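You operate a simulated robot arm through the tools that you are given. There is no shell and no other tool.

Carry out the task below with a simulated robot arm. There is one attempt and no reset: what you move stays moved.

## Task
On machine three, fit the hub and the outer idler, and tighten each one's screw to its mark.
Fine: the outer idler is the one with the green screw.

The check looks at the end state, three seconds after you hand in, the way a careful person would. Anything else that was tipped, shoved, dropped, spilled or broken makes it a failure.

## Robot
A 7-joint arm with a two-finger parallel gripper, fixed in place. Base frame: the origin is on the floor under the middle of its stand, x ahead of it, y to its left, z up. Units: mm, rad, N and s.
With the tool pointing down near the work surface it reaches from about 360 to 880 mm from the base axis. Its first joint turns from -2.496 to 2.496 rad. Payload 3 kg.
Tool frame: the origin (TCP) lies between the finger pads and is the grasp point; the fingertips stand 30 mm ahead of it; z points along the fingers, y is the line along which they close. Largest opening 94 mm; finger width 28, thickness 10; the body of the gripper, 50 by 96 mm, starts 55 mm behind the TCP.
Orientation is that of the tool frame in the base frame, as [roll, pitch, yaw] about the fixed x, y, z axes, in that order (R = Rz(yaw) Ry(pitch) Rx(roll)). With the fingers straight down and closing along the base's y, the tool's x points along the base's -x, its y along +y and its z along -z.

## Interface
- The arm moves only by the tool drive_tool. Its argument "commands" is a list of rows, each an object (a shift or turn left out is 0, a gripper value left out holds the last) with "linear": the shift along the tool's x, y, z in units of 100 mm (1.0 is 100 mm), a list of three; "delta_rot": the turn, a rotation vector about the tool's x, y, z in units of 45 degrees (1.0 is 45 degrees), a list of three; "claw": the opening, from 0 (shut) to 1 (fully open). In form: [{"linear": [dx, dy, dz], "delta_rot": [rx, ry, rz], "claw": claw}, ...]. A call has 1 to 20 rows; each row is the pose to reach, as a shift and turn from the pose commanded when the call began, along the tool's axes at that moment. A call with a number of a shift or a turn outside -1 to 1 is refused whole. A row lasts 0.2 s, in which the tool goes at most 50 mm and 0.15 rad; a call with a longer step from one row to the next is refused whole, and so is a gripper value outside its range. A pose out of reach is approached as far as the arm can. The call stops where the force on the tool passes 40 N (or 10 N more than at its start, if that is more) or the arm is blocked; 0.2 s more then pass. Each finger travels about 72 mm/s and halts on what it meets, pressing with about 42 N; the grip force reading is that of the motor and also rises with nothing between the fingers. The clock runs only during rows and for 0.2 s after the last one: add rows that repeat a pose to give the fingers time. It gives the time, the measured TCP pose, the force on the tool (base axes), the opening and the grip force at its end, in the units of the frame above (readings bear some noise), with the torque about the TCP (base axes, N m) and any sound that the robot's microphone picked up, and new pictures: "views" is both (left out), scene, wrist or none.
- Cameras (640 x 400 px; columns grow to the right, rows downward): "scene" is fixed at [49.7, -497.2, 1734.8]; the picture's right is [1.00, 0.01, 0.00], its down [0.01, -0.72, -0.69] and it looks along [-0.01, 0.69, -0.72] (base axes); focal length 240 px, centre (320, 200). "wrist" rides on the gripper at [76, 14, -102] in the tool frame; the picture's right is [-0.18, 0.98, 0.00], its down [-0.75, -0.14, -0.64] and it looks along [-0.63, -0.12, 0.77] (tool axes); focal length 243 px, centre (320, 200). There is no depth. A picture from a camera that has moved, and an enlarged one, comes with that camera's place and axes in the base frame and with its lens.
- zoom(camera, box): a new picture of the part [left, top, right, bottom] of that camera's present view, enlarged. It takes no simulated time.
- sign_off(): hands the job in; it is judged then, once.

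Places have to be worked out from the pictures, the camera data and where the tool is seen. Open the gripper and draw the arm clear of the work before you hand the job in, unless the task says otherwise.

The tools are called as name(argument=value, ...) on one line, values as JSON. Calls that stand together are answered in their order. drive_tool: Moves the arm, as the interface text tells. Its arguments: {"type":"object","properties":{"commands":{"type":"array","items":{"type":"object","properties":{"linear":{"type":"array","items":{"type":"number"}},"delta_rot":{"type":"array","items":{"type":"number"}},"claw":{"type":"number"}}}},"views":{"type":"string","enum":["both","scene","wrist","none"]}},"required":["commands"]} The other tools are called the same way: zoom (camera, box) takes an enlarged picture of a part of a camera's view; sign_off () hands the job in.

At the start:

```text
t: 0.0
tcp_pos: [482.4, 238.5, 1323.5]
tcp_rot: [3.14, 0.001, 3.141]
wrist_force: [0.2, 1.0, -0.5]
torque: [-0.02, -0.03, 0.02]
grip_width: 93.8
grip_force: 0.1
```

scene: 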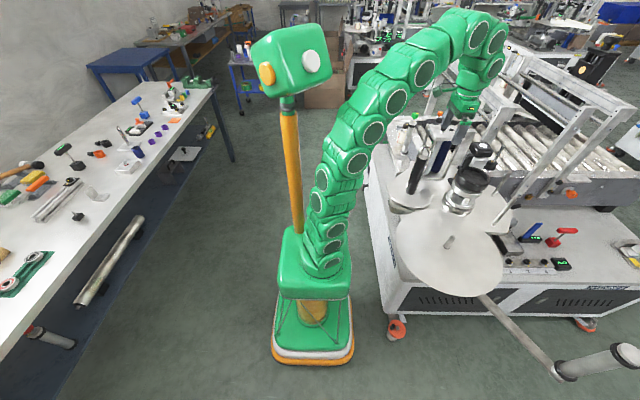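
wrist: 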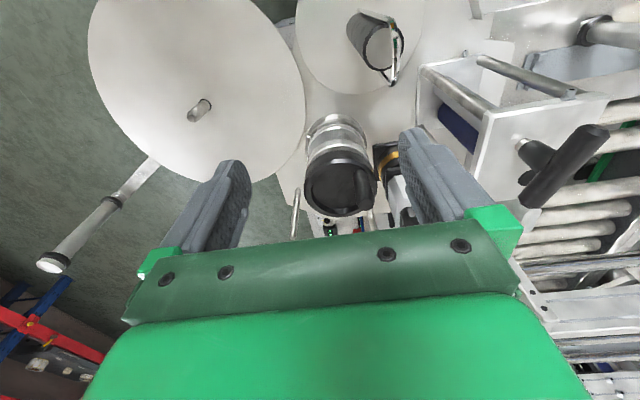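

I'll start by looking closely at the scene to find "machine three", the parts and the screws. The zooms take no simulated time.

zoom(camera="scene", box=[360, 100, 520, 200])

zoom(camera="scene", box=[480, 190, 640, 290])

zoom(camera="scene", box=[0, 130, 160, 230])

zoom(camera="scene", box=[80, 70, 240, 170])

zoom(camera="scene", box=[0, 230, 160, 330])

zoom(camera="scene", box=[480, 0, 640, 100])

zoom(camera="scene", box=[480, 100, 640, 200])

zoom(camera="scene", box=[340, 0, 500, 100])

zoom(camera="wrist", box=[240, 80, 480, 230])

```text
4.00 times, centred on (440, 150) of scene
camera zoom: at [49.7, -497.2, 1734.8], right [1.0, 0.01, 0.0], down [0.01, -0.72, -0.69], along [-0.01, 0.69, -0.72], focal length 961 px, centre (-160, 400)
```

zoom: 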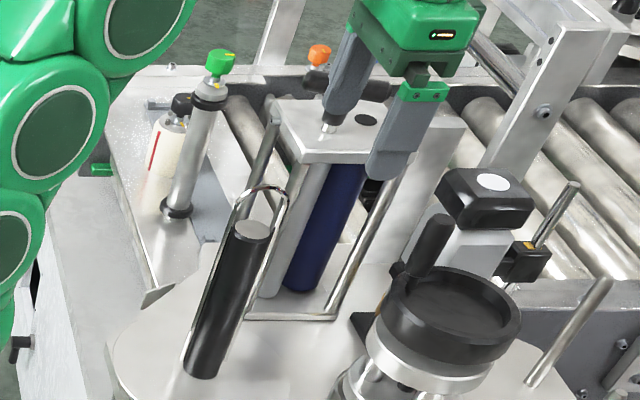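

```text
4.00 times, centred on (560, 240) of scene
camera zoom: at [49.7, -497.2, 1734.8], right [1.0, 0.01, 0.0], down [0.01, -0.72, -0.69], along [-0.01, 0.69, -0.72], focal length 961 px, centre (-640, 40)
```

zoom: 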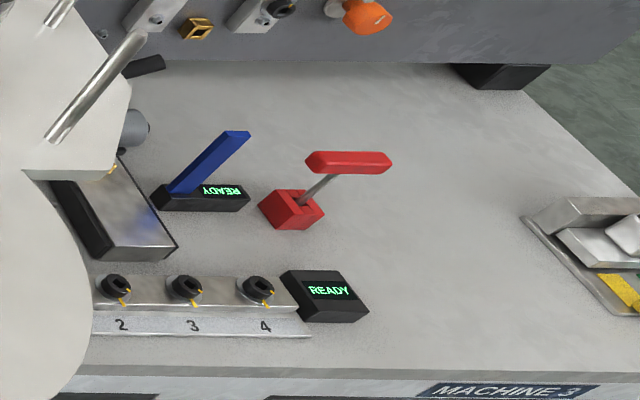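

```text
4.00 times, centred on (80, 180) of scene
camera zoom: at [49.7, -497.2, 1734.8], right [1.0, 0.01, 0.0], down [0.01, -0.72, -0.69], along [-0.01, 0.69, -0.72], focal length 961 px, centre (1280, 280)
```

zoom: 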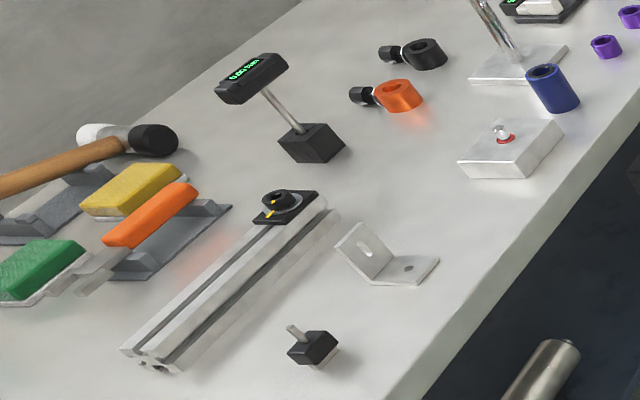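

```text
4.00 times, centred on (160, 120) of scene
camera zoom: at [49.7, -497.2, 1734.8], right [1.0, 0.01, 0.0], down [0.01, -0.72, -0.69], along [-0.01, 0.69, -0.72], focal length 961 px, centre (960, 520)
```

zoom: 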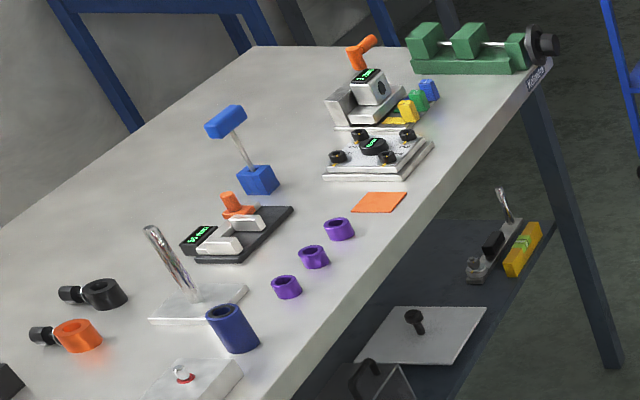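

```text
4.00 times, centred on (80, 280) of scene
camera zoom: at [49.7, -497.2, 1734.8], right [1.0, 0.01, 0.0], down [0.01, -0.72, -0.69], along [-0.01, 0.69, -0.72], focal length 961 px, centre (1280, -120)
```

zoom: 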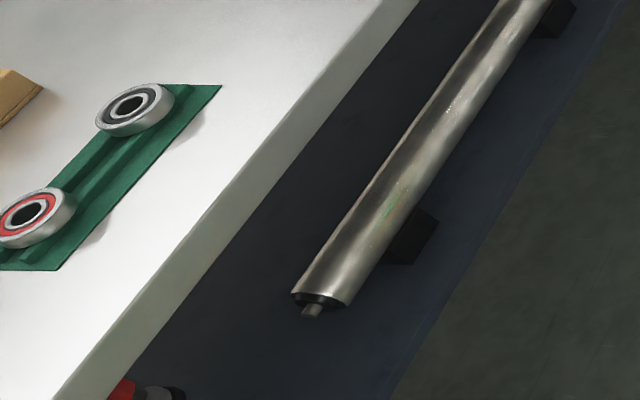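

```text
4.00 times, centred on (560, 50) of scene
camera zoom: at [49.7, -497.2, 1734.8], right [1.0, 0.01, 0.0], down [0.01, -0.72, -0.69], along [-0.01, 0.69, -0.72], focal length 961 px, centre (-640, 800)
```

zoom: 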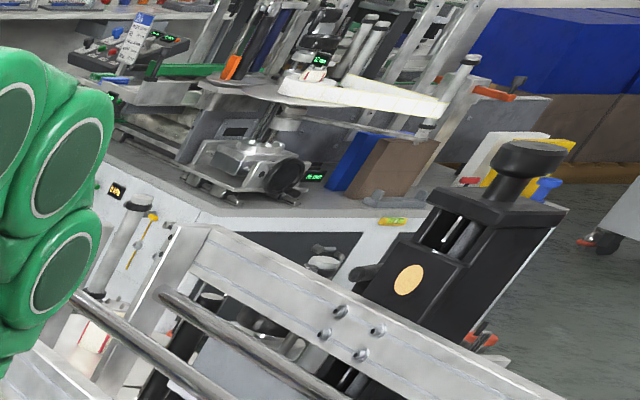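

```text
4.00 times, centred on (560, 150) of scene
camera zoom: at [49.7, -497.2, 1734.8], right [1.0, 0.01, 0.0], down [0.01, -0.72, -0.69], along [-0.01, 0.69, -0.72], focal length 961 px, centre (-640, 400)
```

zoom: 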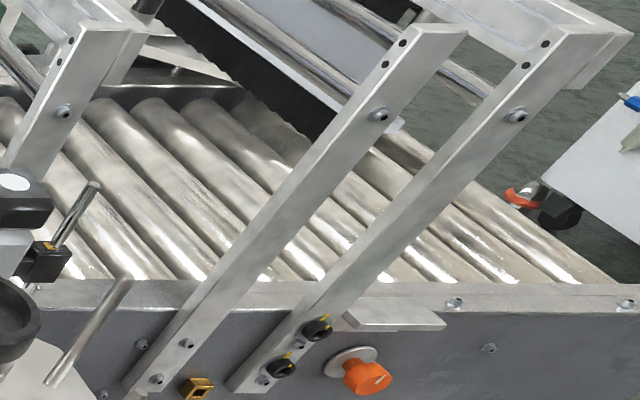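

```text
4.00 times, centred on (420, 50) of scene
camera zoom: at [49.7, -497.2, 1734.8], right [1.0, 0.01, 0.0], down [0.01, -0.72, -0.69], along [-0.01, 0.69, -0.72], focal length 961 px, centre (-80, 800)
```

zoom: 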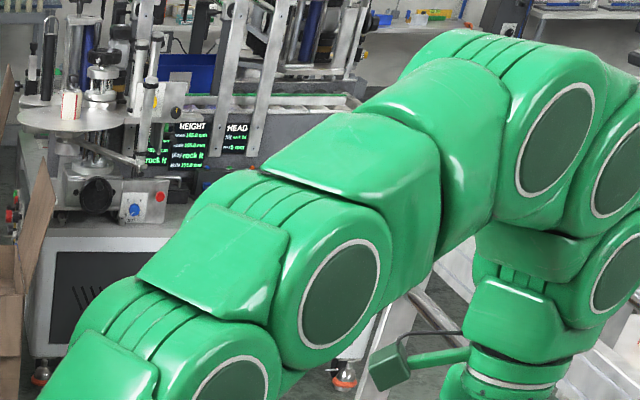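

```text
2.67 times, centred on (360, 155) of wrist
camera zoom: at [405.3, 251.0, 1426.6], right [0.18, 0.98, 0.0], down [0.75, -0.14, 0.64], along [0.63, -0.12, -0.77], focal length 647 px, centre (213, 320)
```

zoom: 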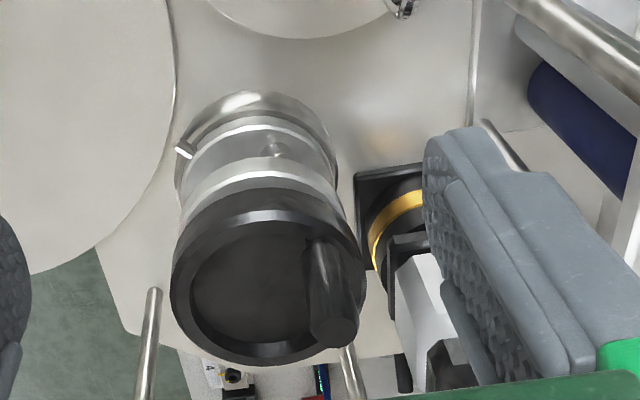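

The front machine on the right carries the label "MACHINE 3". I'll zoom in more on the parts with the green and orange screws, the numbered keys, and possible hub and idler seats.

zoom(camera="scene", box=[385, 105, 445, 165])

zoom(camera="scene", box=[430, 135, 510, 215])

zoom(camera="scene", box=[380, 170, 460, 230])

zoom(camera="scene", box=[490, 215, 570, 275])

zoom(camera="scene", box=[590, 230, 640, 270])

zoom(camera="scene", box=[520, 170, 600, 220])

zoom(camera="wrist", box=[290, 100, 410, 190])

zoom(camera="wrist", box=[400, 0, 640, 150])

zoom(camera="wrist", box=[280, 180, 400, 255])

zoom(camera="scene", box=[480, 290, 640, 390])

```text
6.67 times, centred on (415, 135) of scene
camera zoom: at [49.7, -497.2, 1734.8], right [1.0, 0.01, 0.0], down [0.01, -0.72, -0.69], along [-0.01, 0.69, -0.72], focal length 1602 px, centre (-313, 633)
```

zoom: 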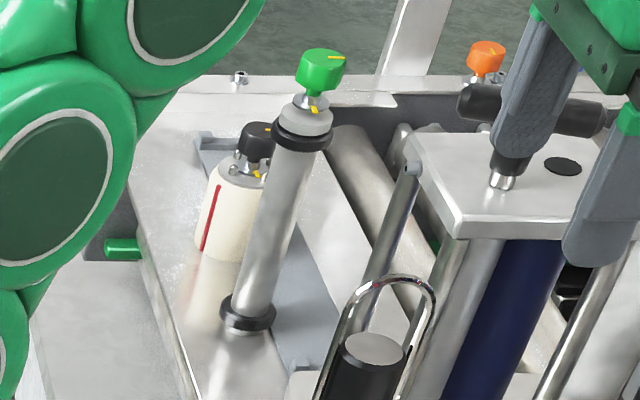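

```text
5.00 times, centred on (470, 175) of scene
camera zoom: at [49.7, -497.2, 1734.8], right [1.0, 0.01, 0.0], down [0.01, -0.72, -0.69], along [-0.01, 0.69, -0.72], focal length 1202 px, centre (-430, 325)
```

zoom: 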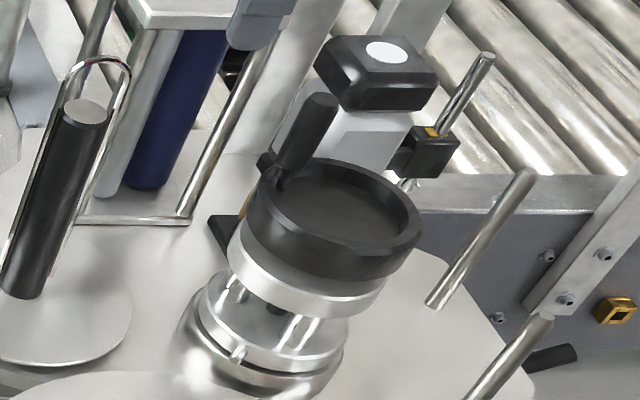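

```text
6.67 times, centred on (420, 200) of scene
camera zoom: at [49.7, -497.2, 1734.8], right [1.0, 0.01, 0.0], down [0.01, -0.72, -0.69], along [-0.01, 0.69, -0.72], focal length 1602 px, centre (-347, 200)
```

zoom: 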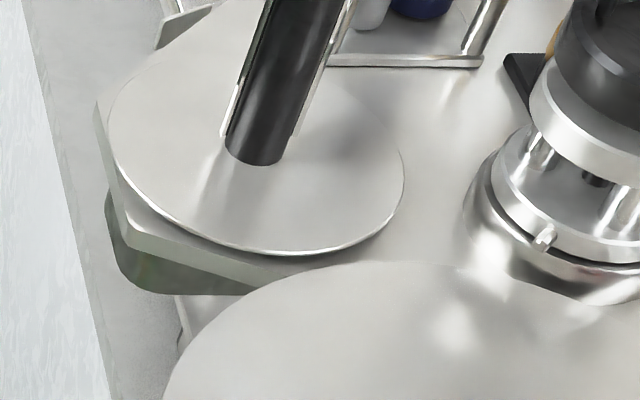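

```text
6.67 times, centred on (530, 245) of scene
camera zoom: at [49.7, -497.2, 1734.8], right [1.0, 0.01, 0.0], down [0.01, -0.72, -0.69], along [-0.01, 0.69, -0.72], focal length 1602 px, centre (-1080, -100)
```

zoom: 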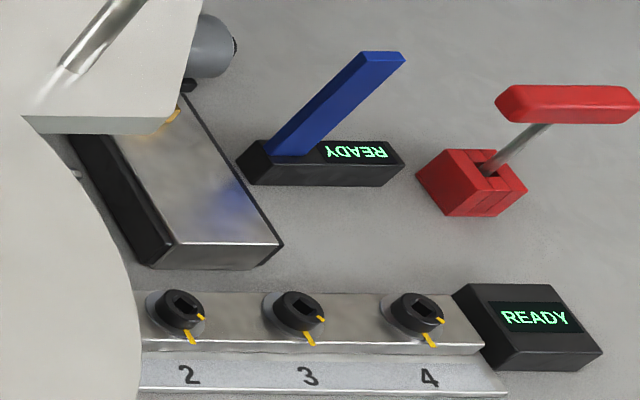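

```text
10.00 times, centred on (615, 250) of scene
camera zoom: at [49.7, -497.2, 1734.8], right [1.0, 0.01, 0.0], down [0.01, -0.72, -0.69], along [-0.01, 0.69, -0.72], focal length 2403 px, centre (-2630, -300)
```

zoom: 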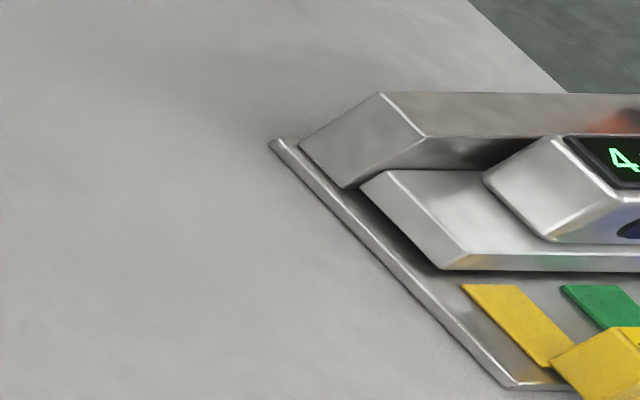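

```text
8.00 times, centred on (560, 195) of scene
camera zoom: at [49.7, -497.2, 1734.8], right [1.0, 0.01, 0.0], down [0.01, -0.72, -0.69], along [-0.01, 0.69, -0.72], focal length 1923 px, centre (-1600, 240)
```

zoom: 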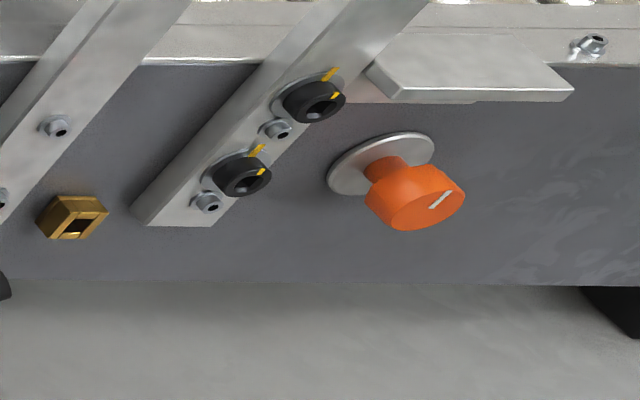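

```text
4.44 times, centred on (350, 145) of wrist
camera zoom: at [405.3, 251.0, 1426.6], right [0.18, 0.98, 0.0], down [0.75, -0.14, 0.64], along [0.63, -0.12, -0.77], focal length 1078 px, centre (187, 444)
```

zoom: 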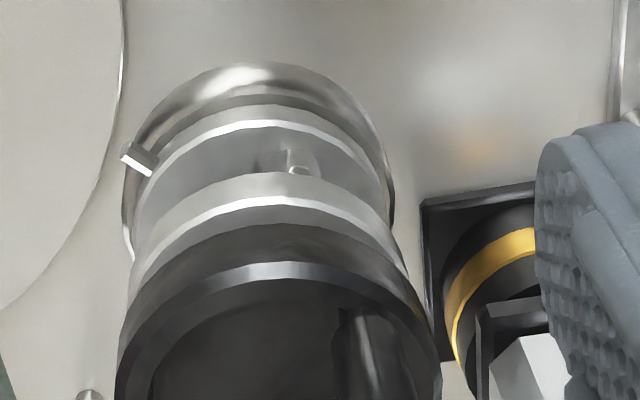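

```text
2.67 times, centred on (520, 75) of wrist
camera zoom: at [405.3, 251.0, 1426.6], right [0.18, 0.98, 0.0], down [0.75, -0.14, 0.64], along [0.63, -0.12, -0.77], focal length 647 px, centre (-213, 533)
```

zoom: 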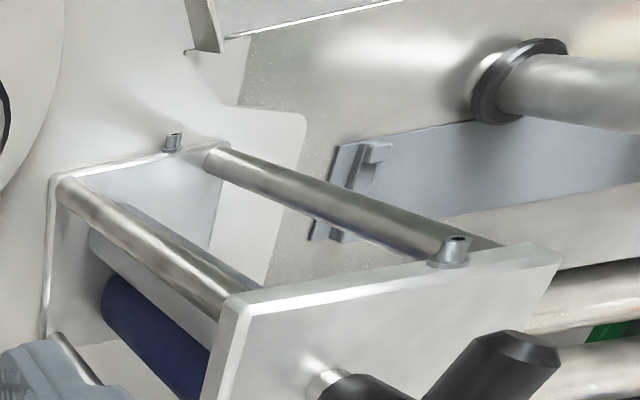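

```text
5.33 times, centred on (340, 218) of wrist
camera zoom: at [405.3, 251.0, 1426.6], right [0.18, 0.98, 0.0], down [0.75, -0.14, 0.64], along [0.63, -0.12, -0.77], focal length 1294 px, centre (213, 107)
```

zoom: 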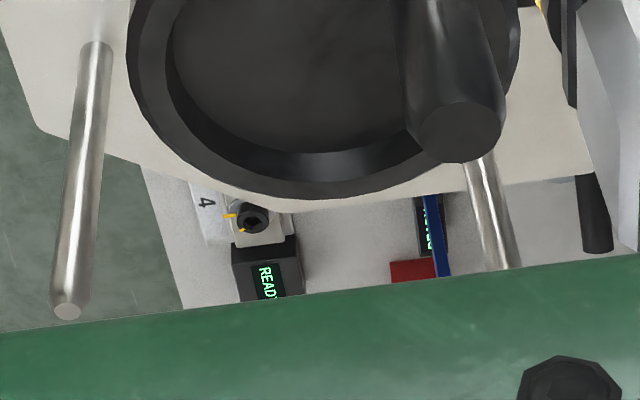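

```text
4.00 times, centred on (560, 340) of scene
camera zoom: at [49.7, -497.2, 1734.8], right [1.0, 0.01, 0.0], down [0.01, -0.72, -0.69], along [-0.01, 0.69, -0.72], focal length 961 px, centre (-640, -360)
```

zoom: 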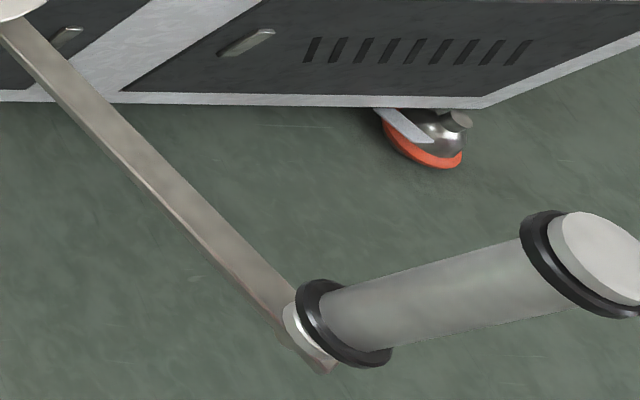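

The machine seems to have a bare spindle on the big disk and two bare pins on its plate. I'll zoom in on these to triangulate them.

zoom(camera="scene", box=[425, 225, 475, 260])

zoom(camera="wrist", box=[160, 80, 240, 140])

zoom(camera="scene", box=[485, 155, 565, 235])

zoom(camera="wrist", box=[270, 170, 390, 250])

zoom(camera="wrist", box=[0, 130, 200, 300])

zoom(camera="wrist", box=[500, 0, 640, 90])

zoom(camera="scene", box=[395, 110, 425, 160])

zoom(camera="wrist", box=[300, 0, 440, 90])

```text
11.43 times, centred on (450, 242) of scene
camera zoom: at [49.7, -497.2, 1734.8], right [1.0, 0.01, 0.0], down [0.01, -0.72, -0.69], along [-0.01, 0.69, -0.72], focal length 2746 px, centre (-1166, -286)
```

zoom: 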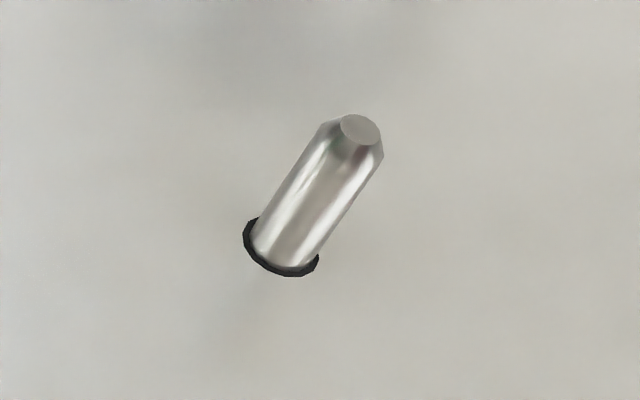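

```text
6.67 times, centred on (200, 110) of wrist
camera zoom: at [405.3, 251.0, 1426.6], right [0.18, 0.98, 0.0], down [0.75, -0.14, 0.64], along [0.63, -0.12, -0.77], focal length 1618 px, centre (1120, 800)
```

zoom: 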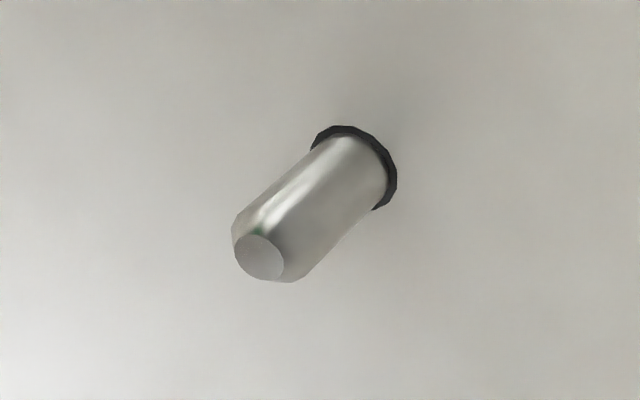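

```text
5.00 times, centred on (525, 195) of scene
camera zoom: at [49.7, -497.2, 1734.8], right [1.0, 0.01, 0.0], down [0.01, -0.72, -0.69], along [-0.01, 0.69, -0.72], focal length 1202 px, centre (-705, 225)
```

zoom: 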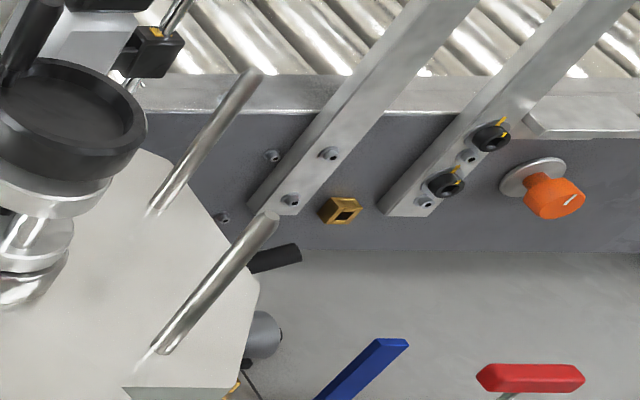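

```text
5.00 times, centred on (330, 210) of wrist
camera zoom: at [405.3, 251.0, 1426.6], right [0.18, 0.98, 0.0], down [0.75, -0.14, 0.64], along [0.63, -0.12, -0.77], focal length 1213 px, centre (270, 150)
```

zoom: 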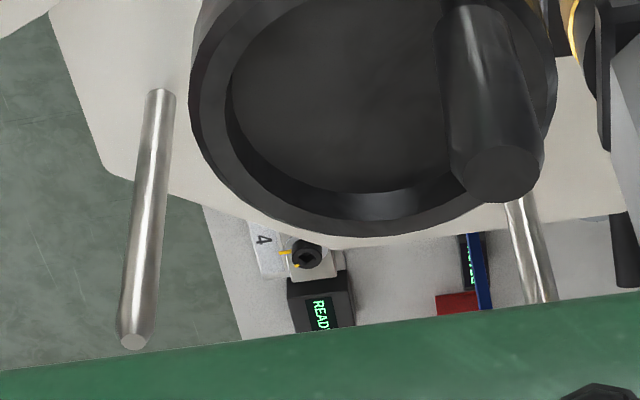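

```text
2.35 times, centred on (100, 215) of wrist
camera zoom: at [405.3, 251.0, 1426.6], right [0.18, 0.98, 0.0], down [0.75, -0.14, 0.64], along [0.63, -0.12, -0.77], focal length 571 px, centre (838, 165)
```

zoom: 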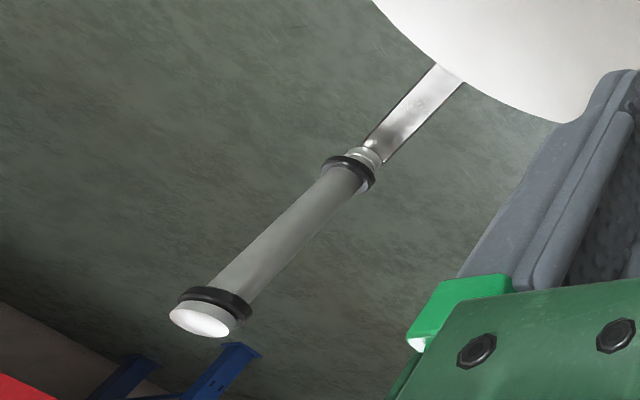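

```text
4.44 times, centred on (570, 45) of wrist
camera zoom: at [405.3, 251.0, 1426.6], right [0.18, 0.98, 0.0], down [0.75, -0.14, 0.64], along [0.63, -0.12, -0.77], focal length 1078 px, centre (-791, 889)
```

zoom: 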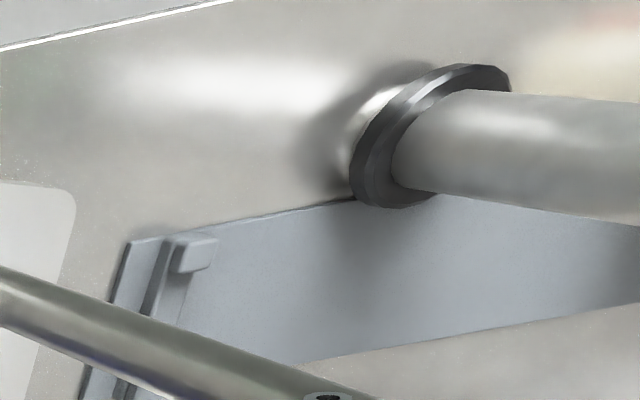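

```text
8.00 times, centred on (410, 135) of scene
camera zoom: at [49.7, -497.2, 1734.8], right [1.0, 0.01, 0.0], down [0.01, -0.72, -0.69], along [-0.01, 0.69, -0.72], focal length 1923 px, centre (-400, 720)
```

zoom: 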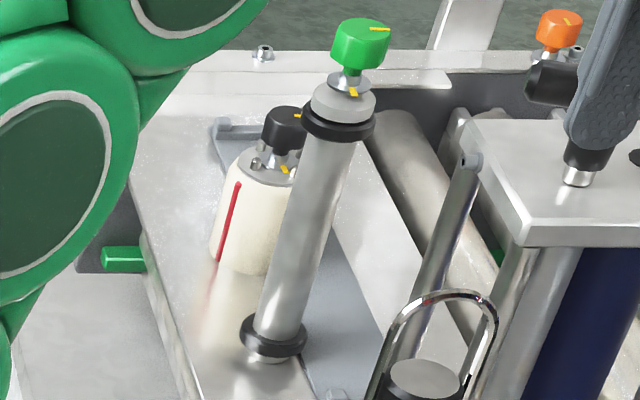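

```text
4.44 times, centred on (370, 45) of wrist
camera zoom: at [405.3, 251.0, 1426.6], right [0.18, 0.98, 0.0], down [0.75, -0.14, 0.64], along [0.63, -0.12, -0.77], focal length 1078 px, centre (98, 889)
```

zoom: 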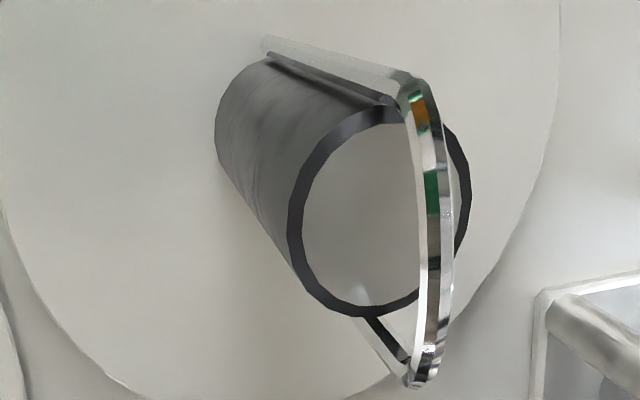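

The two views agree. The spindle on the big disk is near (520, 8) and runs from z≈958 to 1024. One bare pin is near (763, 129) with z 935–1095, and another is near (840, 297). I'll raise the tool slightly and move it to look at the pins and plate from above.

drive_tool(commands=[{"linear": [-0.3, 0, -0.3]}, {"linear": [-0.6, 0, -0.5]}, {"linear": [-1.0, 0, -0.5]}, {"linear": [-1.0, 0, -0.5]}], views="both")

```text
t: 1.0
tcp_pos: [547.4, 243.4, 1321.4]
tcp_rot: [3.141, 0.0, -3.141]
wrist_force: [-0.5, 0.1, 0.2]
torque: [0.04, -0.01, 0.01]
grip_width: 93.7
grip_force: 0.0
out of reach, approached as far as the arm can: row 1, 2, 3, 4
camera wrist: at [470.5, 257.1, 1424.7], right [0.18, 0.98, 0.0], down [0.75, -0.14, 0.64], along [0.63, -0.12, -0.77], focal length 243 px, centre (320, 200)
```

scene: 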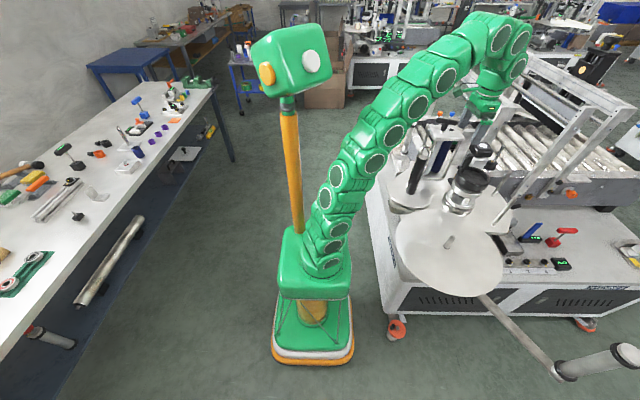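
wrist: 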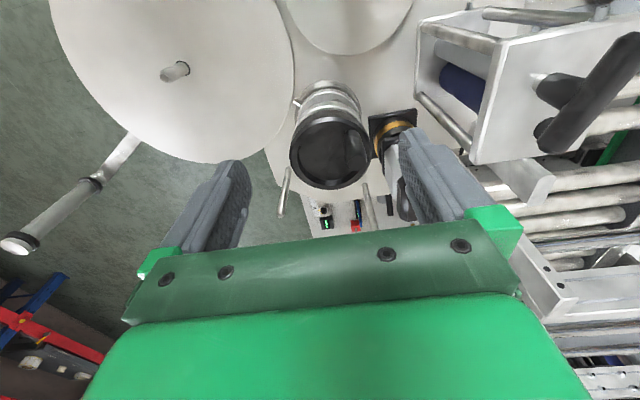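

At this height the reach is limited. I'll move lower and toward the front of the machine, staying above the crank wheel (top ≈1140), to view the pin bases.

drive_tool(commands=[{"linear": [0, -0.4, 0.2]}, {"linear": [-0.1, -0.8, 0.5]}, {"linear": [-0.3, -1.0, 0.8]}, {"linear": [-0.5, -1.0, 1.0]}], views="none")

drive_tool(commands=[{"linear": [0, -0.4, 0.1]}, {"linear": [0, -0.7, 0.2]}, {"linear": [0, -0.7, 0.2]}], views="both")

```text
refused: row 2 steps farther than a row can; nothing moved
```

```text
t: 1.8
tcp_pos: [550.8, 172.6, 1303.7]
tcp_rot: [3.142, -0.002, -3.141]
wrist_force: [-0.7, 0.1, 1.3]
torque: [0.0, -0.01, -0.03]
grip_width: 94.1
grip_force: 0.1
camera wrist: at [473.7, 186.4, 1405.8], right [0.18, 0.98, 0.0], down [0.75, -0.14, 0.64], along [0.63, -0.12, -0.77], focal length 243 px, centre (320, 200)
```

scene: 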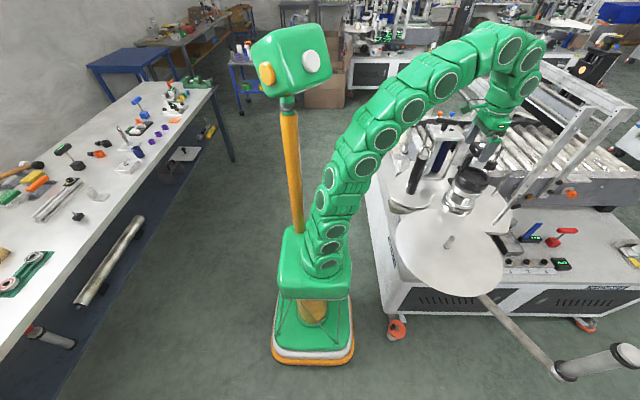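
wrist: 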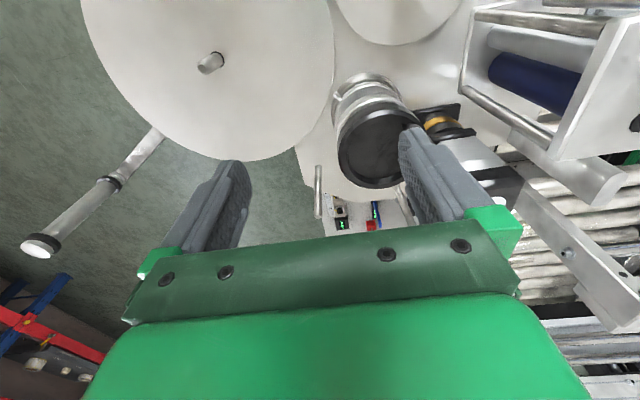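

Continuing down toward the front, with smaller steps per row.

drive_tool(commands=[{"linear": [-0.2, -0.3, 0.3]}, {"linear": [-0.4, -0.6, 0.6]}, {"linear": [-0.6, -0.9, 0.9]}, {"linear": [-0.6, -0.9, 0.9]}], views="both")

```text
t: 2.8
tcp_pos: [612.5, 81.1, 1213.0]
tcp_rot: [-3.141, 0.001, 3.14]
wrist_force: [0.6, -0.1, 0.3]
torque: [-0.01, 0.02, 0.01]
grip_width: 93.9
grip_force: 0.0
camera wrist: at [535.7, 95.1, 1316.6], right [0.18, 0.98, 0.0], down [0.75, -0.14, 0.64], along [0.63, -0.12, -0.77], focal length 243 px, centre (320, 200)
```

scene: 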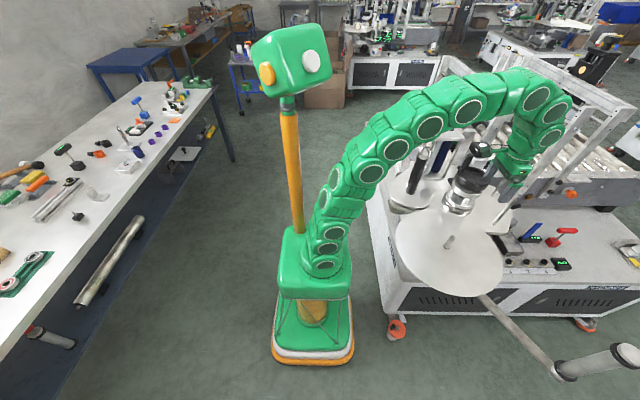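
wrist: 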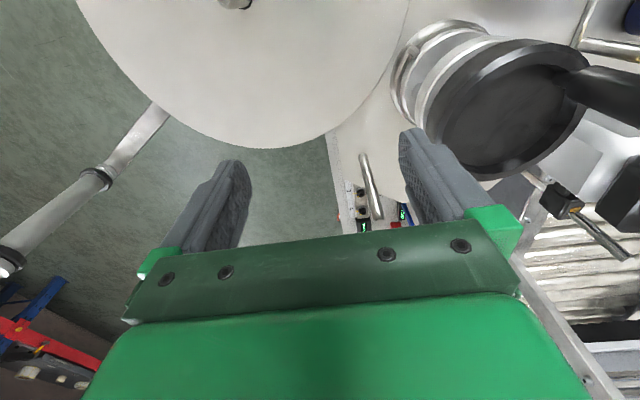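

zoom(camera="wrist", box=[320, 120, 430, 235])

zoom(camera="wrist", box=[500, 100, 640, 240])

zoom(camera="scene", box=[340, 0, 460, 90])

zoom(camera="scene", box=[460, 0, 640, 80])

zoom(camera="scene", box=[380, 100, 480, 180])

zoom(camera="scene", box=[425, 95, 465, 125])

```text
3.48 times, centred on (375, 178) of wrist
camera zoom: at [535.7, 95.1, 1316.6], right [0.18, 0.98, 0.0], down [0.75, -0.14, 0.64], along [0.63, -0.12, -0.77], focal length 844 px, centre (129, 278)
```

zoom: 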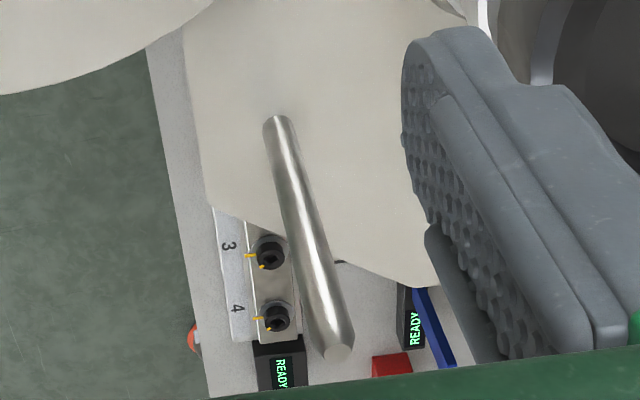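

```text
2.86 times, centred on (570, 170) of wrist
camera zoom: at [535.7, 95.1, 1316.6], right [0.18, 0.98, 0.0], down [0.75, -0.14, 0.64], along [0.63, -0.12, -0.77], focal length 693 px, centre (-394, 286)
```

zoom: 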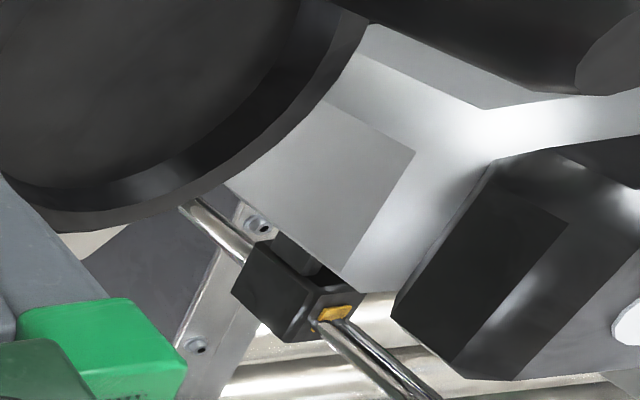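

```text
4.44 times, centred on (400, 45) of scene
camera zoom: at [49.7, -497.2, 1734.8], right [1.0, 0.01, 0.0], down [0.01, -0.72, -0.69], along [-0.01, 0.69, -0.72], focal length 1068 px, centre (-36, 889)
```

zoom: 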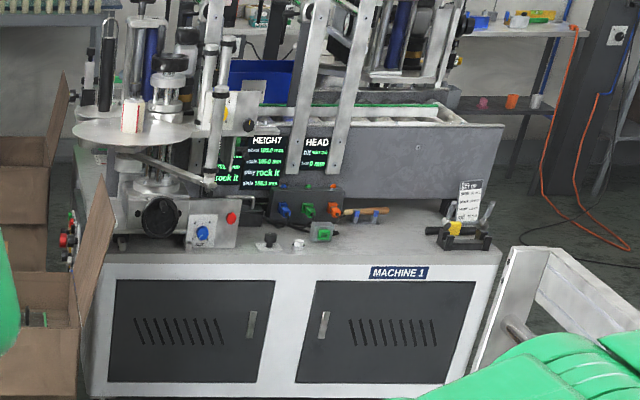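

```text
3.56 times, centred on (550, 40) of scene
camera zoom: at [49.7, -497.2, 1734.8], right [1.0, 0.01, 0.0], down [0.01, -0.72, -0.69], along [-0.01, 0.69, -0.72], focal length 854 px, centre (-498, 769)
```

zoom: 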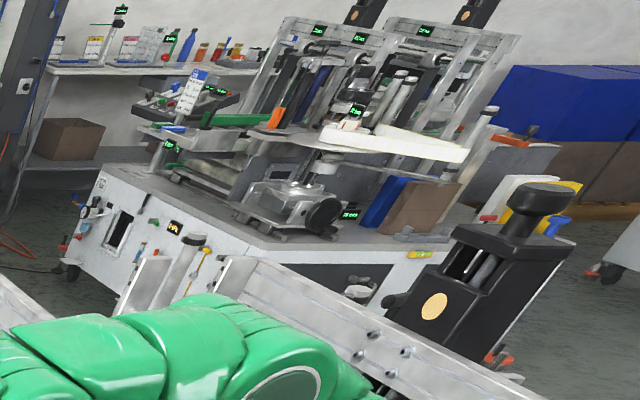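

```text
5.00 times, centred on (430, 140) of scene
camera zoom: at [49.7, -497.2, 1734.8], right [1.0, 0.01, 0.0], down [0.01, -0.72, -0.69], along [-0.01, 0.69, -0.72], focal length 1202 px, centre (-230, 500)
```

zoom: 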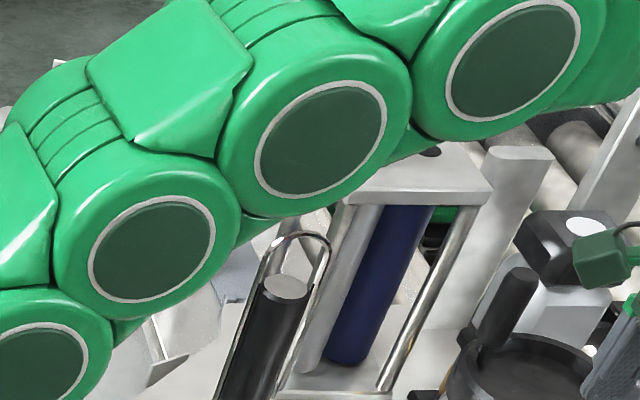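

```text
13.33 times, centred on (445, 110) of scene
camera zoom: at [49.7, -497.2, 1734.8], right [1.0, 0.01, 0.0], down [0.01, -0.72, -0.69], along [-0.01, 0.69, -0.72], focal length 3204 px, centre (-1347, 1400)
```

zoom: 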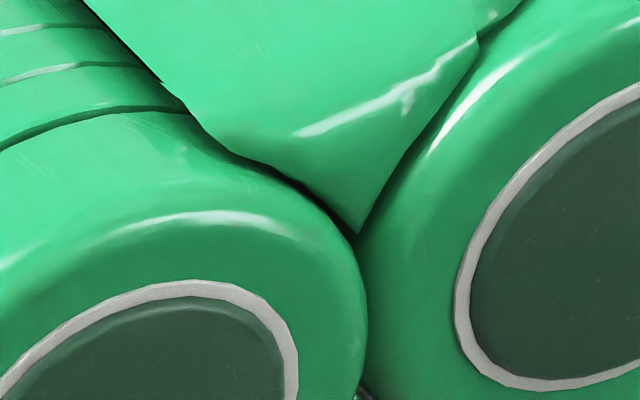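

The background has "MACHINE 1", which looks like the same model already fitted, so it can serve as a reference. I'll zoom in on it.

zoom(camera="scene", box=[352, 0, 412, 50])

zoom(camera="scene", box=[356, 10, 386, 35])

zoom(camera="scene", box=[376, 0, 406, 25])

zoom(camera="scene", box=[376, 20, 406, 45])

zoom(camera="scene", box=[500, 0, 560, 50])

zoom(camera="scene", box=[550, 0, 610, 50])

zoom(camera="scene", box=[480, 40, 540, 90])

```text
8.00 times, centred on (382, 25) of scene
camera zoom: at [49.7, -497.2, 1734.8], right [1.0, 0.01, 0.0], down [0.01, -0.72, -0.69], along [-0.01, 0.69, -0.72], focal length 1923 px, centre (-176, 1600)
```

zoom: 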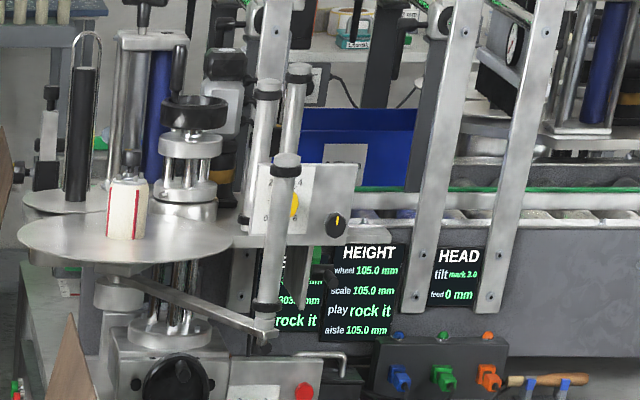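

```text
16.00 times, centred on (371, 22) of scene
camera zoom: at [49.7, -497.2, 1734.8], right [1.0, 0.01, 0.0], down [0.01, -0.72, -0.69], along [-0.01, 0.69, -0.72], focal length 3845 px, centre (-496, 3040)
```

zoom: 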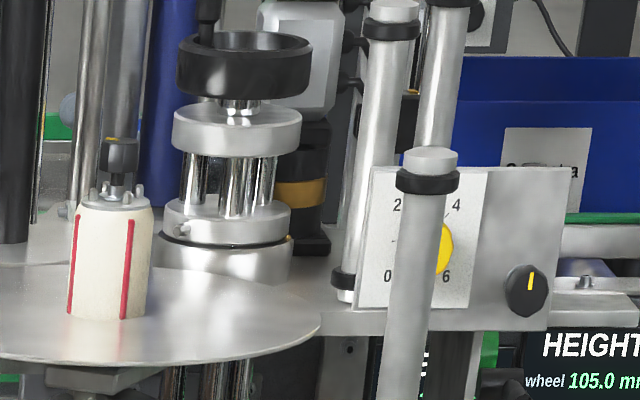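

```text
16.00 times, centred on (391, 12) of scene
camera zoom: at [49.7, -497.2, 1734.8], right [1.0, 0.01, 0.0], down [0.01, -0.72, -0.69], along [-0.01, 0.69, -0.72], focal length 3845 px, centre (-816, 3200)
```

zoom: 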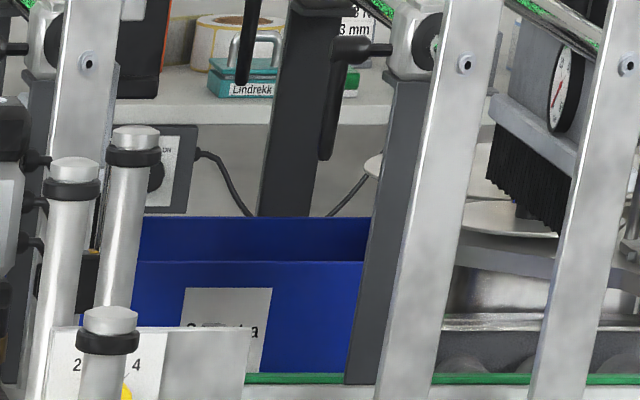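

```text
16.00 times, centred on (391, 32) of scene
camera zoom: at [49.7, -497.2, 1734.8], right [1.0, 0.01, 0.0], down [0.01, -0.72, -0.69], along [-0.01, 0.69, -0.72], focal length 3845 px, centre (-816, 2880)
```

zoom: 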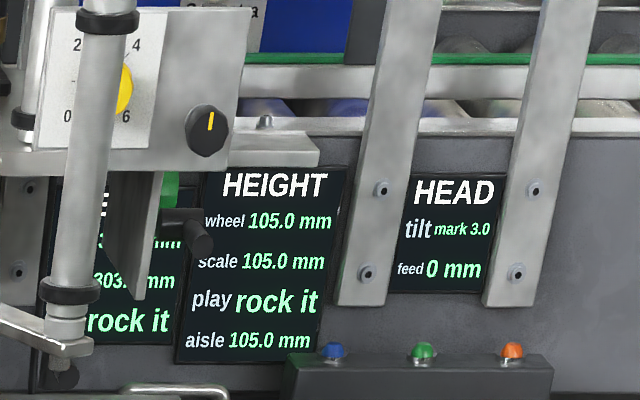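

```text
8.00 times, centred on (530, 25) of scene
camera zoom: at [49.7, -497.2, 1734.8], right [1.0, 0.01, 0.0], down [0.01, -0.72, -0.69], along [-0.01, 0.69, -0.72], focal length 1923 px, centre (-1360, 1600)
```

zoom: 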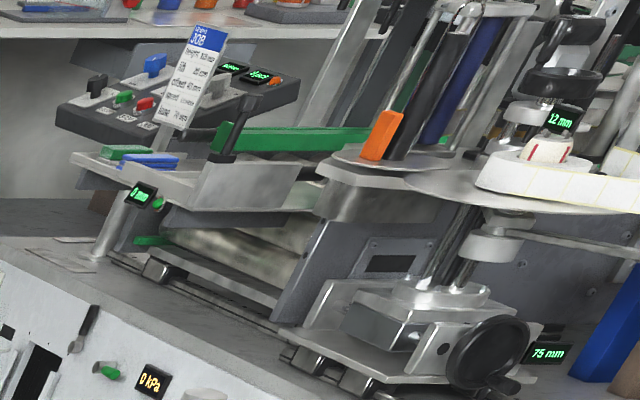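

```text
8.00 times, centred on (580, 25) of scene
camera zoom: at [49.7, -497.2, 1734.8], right [1.0, 0.01, 0.0], down [0.01, -0.72, -0.69], along [-0.01, 0.69, -0.72], focal length 1923 px, centre (-1760, 1600)
```

zoom: 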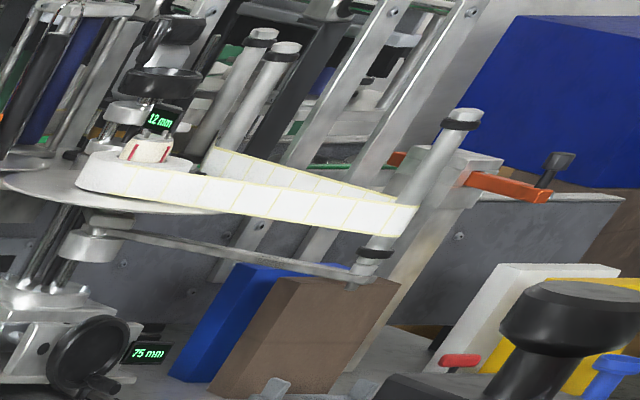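

```text
8.00 times, centred on (510, 65) of scene
camera zoom: at [49.7, -497.2, 1734.8], right [1.0, 0.01, 0.0], down [0.01, -0.72, -0.69], along [-0.01, 0.69, -0.72], focal length 1923 px, centre (-1200, 1280)
```

zoom: 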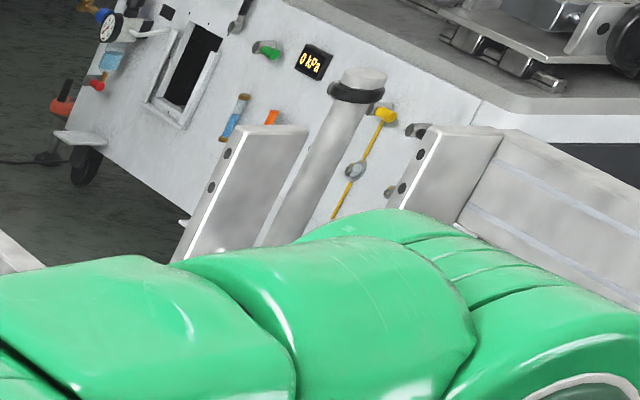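

On Machine 1 the finished state is visible: the hub sits on the big disk, and the idlers are on the pins with their end caps up. Next I'll look at the loose parts (hub and green-screw idler) on the far-left part of machine 3, first retreating up and swinging left.

drive_tool(commands=[{"linear": [0.25, 0.25, -0.25]}, {"linear": [0.5, 0.5, -0.5]}, {"linear": [0.75, 0.75, -0.7]}, {"linear": [1.0, 1.0, -0.85]}], views="none")

drive_tool(commands=[{"linear": [0.2, 0.2, 0], "delta_rot": [0, 0, -0.19]}, {"linear": [0.4, 0.4, 0], "delta_rot": [0, 0, -0.38]}, {"linear": [0.6, 0.6, 0], "delta_rot": [0, 0, -0.57]}, {"linear": [0.8, 0.8, 0], "delta_rot": [0, 0, -0.76]}, {"linear": [1.0, 1.0, 0], "delta_rot": [0, 0, -0.95]}], views="both")

```text
t: 3.8
tcp_pos: [512.4, 182.4, 1297.4]
tcp_rot: [-3.141, 0.0, 3.14]
wrist_force: [0.3, -0.5, 0.4]
torque: [0.01, -0.01, 0.02]
grip_width: 93.9
grip_force: 0.1
```

```text
t: 5.0
tcp_pos: [412.7, 280.3, 1297.4]
tcp_rot: [3.141, -0.002, -2.394]
wrist_force: [0.6, 0.4, 0.5]
torque: [-0.03, 0.0, 0.03]
grip_width: 94.0
grip_force: 0.0
camera wrist: at [346.4, 237.8, 1401.0], right [-0.53, 0.85, 0.0], down [0.65, 0.41, 0.64], along [0.54, 0.34, -0.77], focal length 243 px, centre (320, 200)
```

scene: 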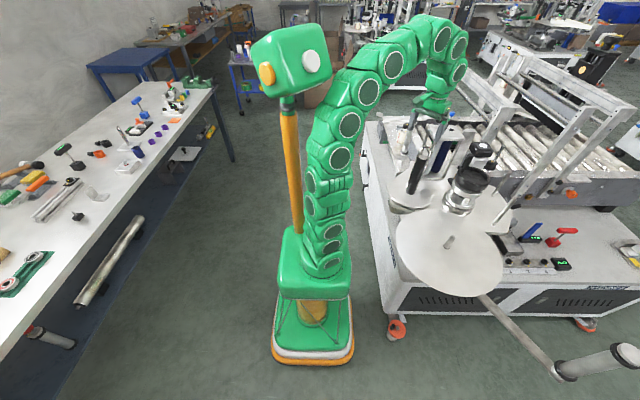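
wrist: 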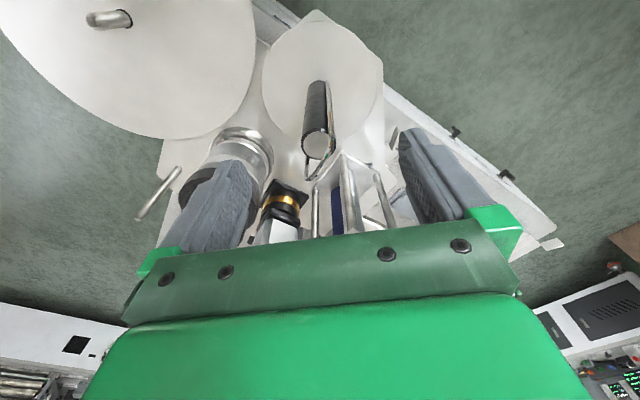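

Good; I'll move further left (+y) and yaw a bit more to see the parts tray.

drive_tool(commands=[{"linear": [-0.3, 0.2, 0], "delta_rot": [0, 0, -0.15]}, {"linear": [-0.6, 0.45, 0], "delta_rot": [0, 0, -0.3]}, {"linear": [-0.9, 0.65, 0], "delta_rot": [0, 0, -0.4]}, {"linear": [-1.0, 0.9, 0], "delta_rot": [0, 0, -0.4]}], views="both")

```text
t: 6.0
tcp_pos: [427.1, 415.2, 1297.1]
tcp_rot: [3.141, 0.001, -2.081]
wrist_force: [0.5, 0.6, 0.2]
torque: [-0.03, 0.01, 0.01]
grip_width: 94.0
grip_force: 0.0
camera wrist: at [376.2, 354.2, 1400.5], right [-0.77, 0.64, 0.0], down [0.49, 0.59, 0.64], along [0.41, 0.49, -0.77], focal length 243 px, centre (320, 200)
```

scene: 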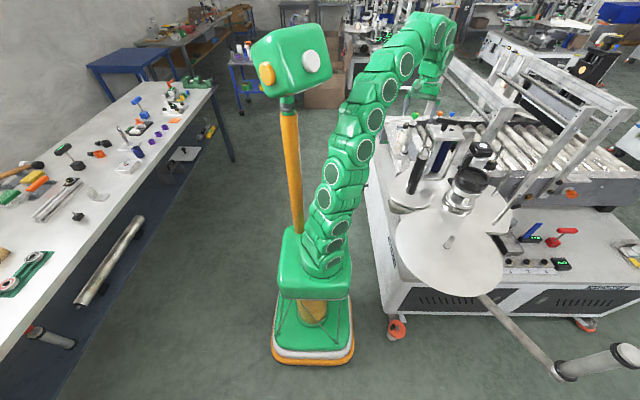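
wrist: 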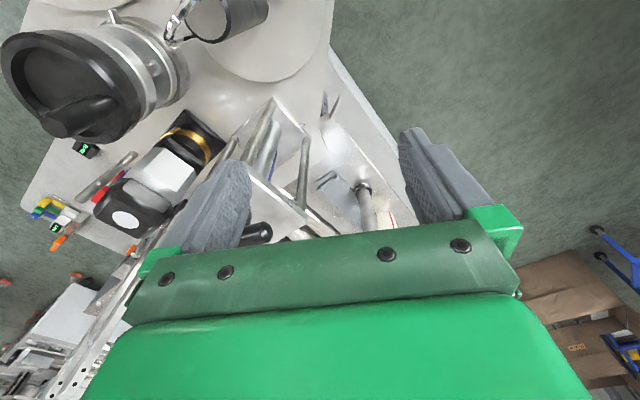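

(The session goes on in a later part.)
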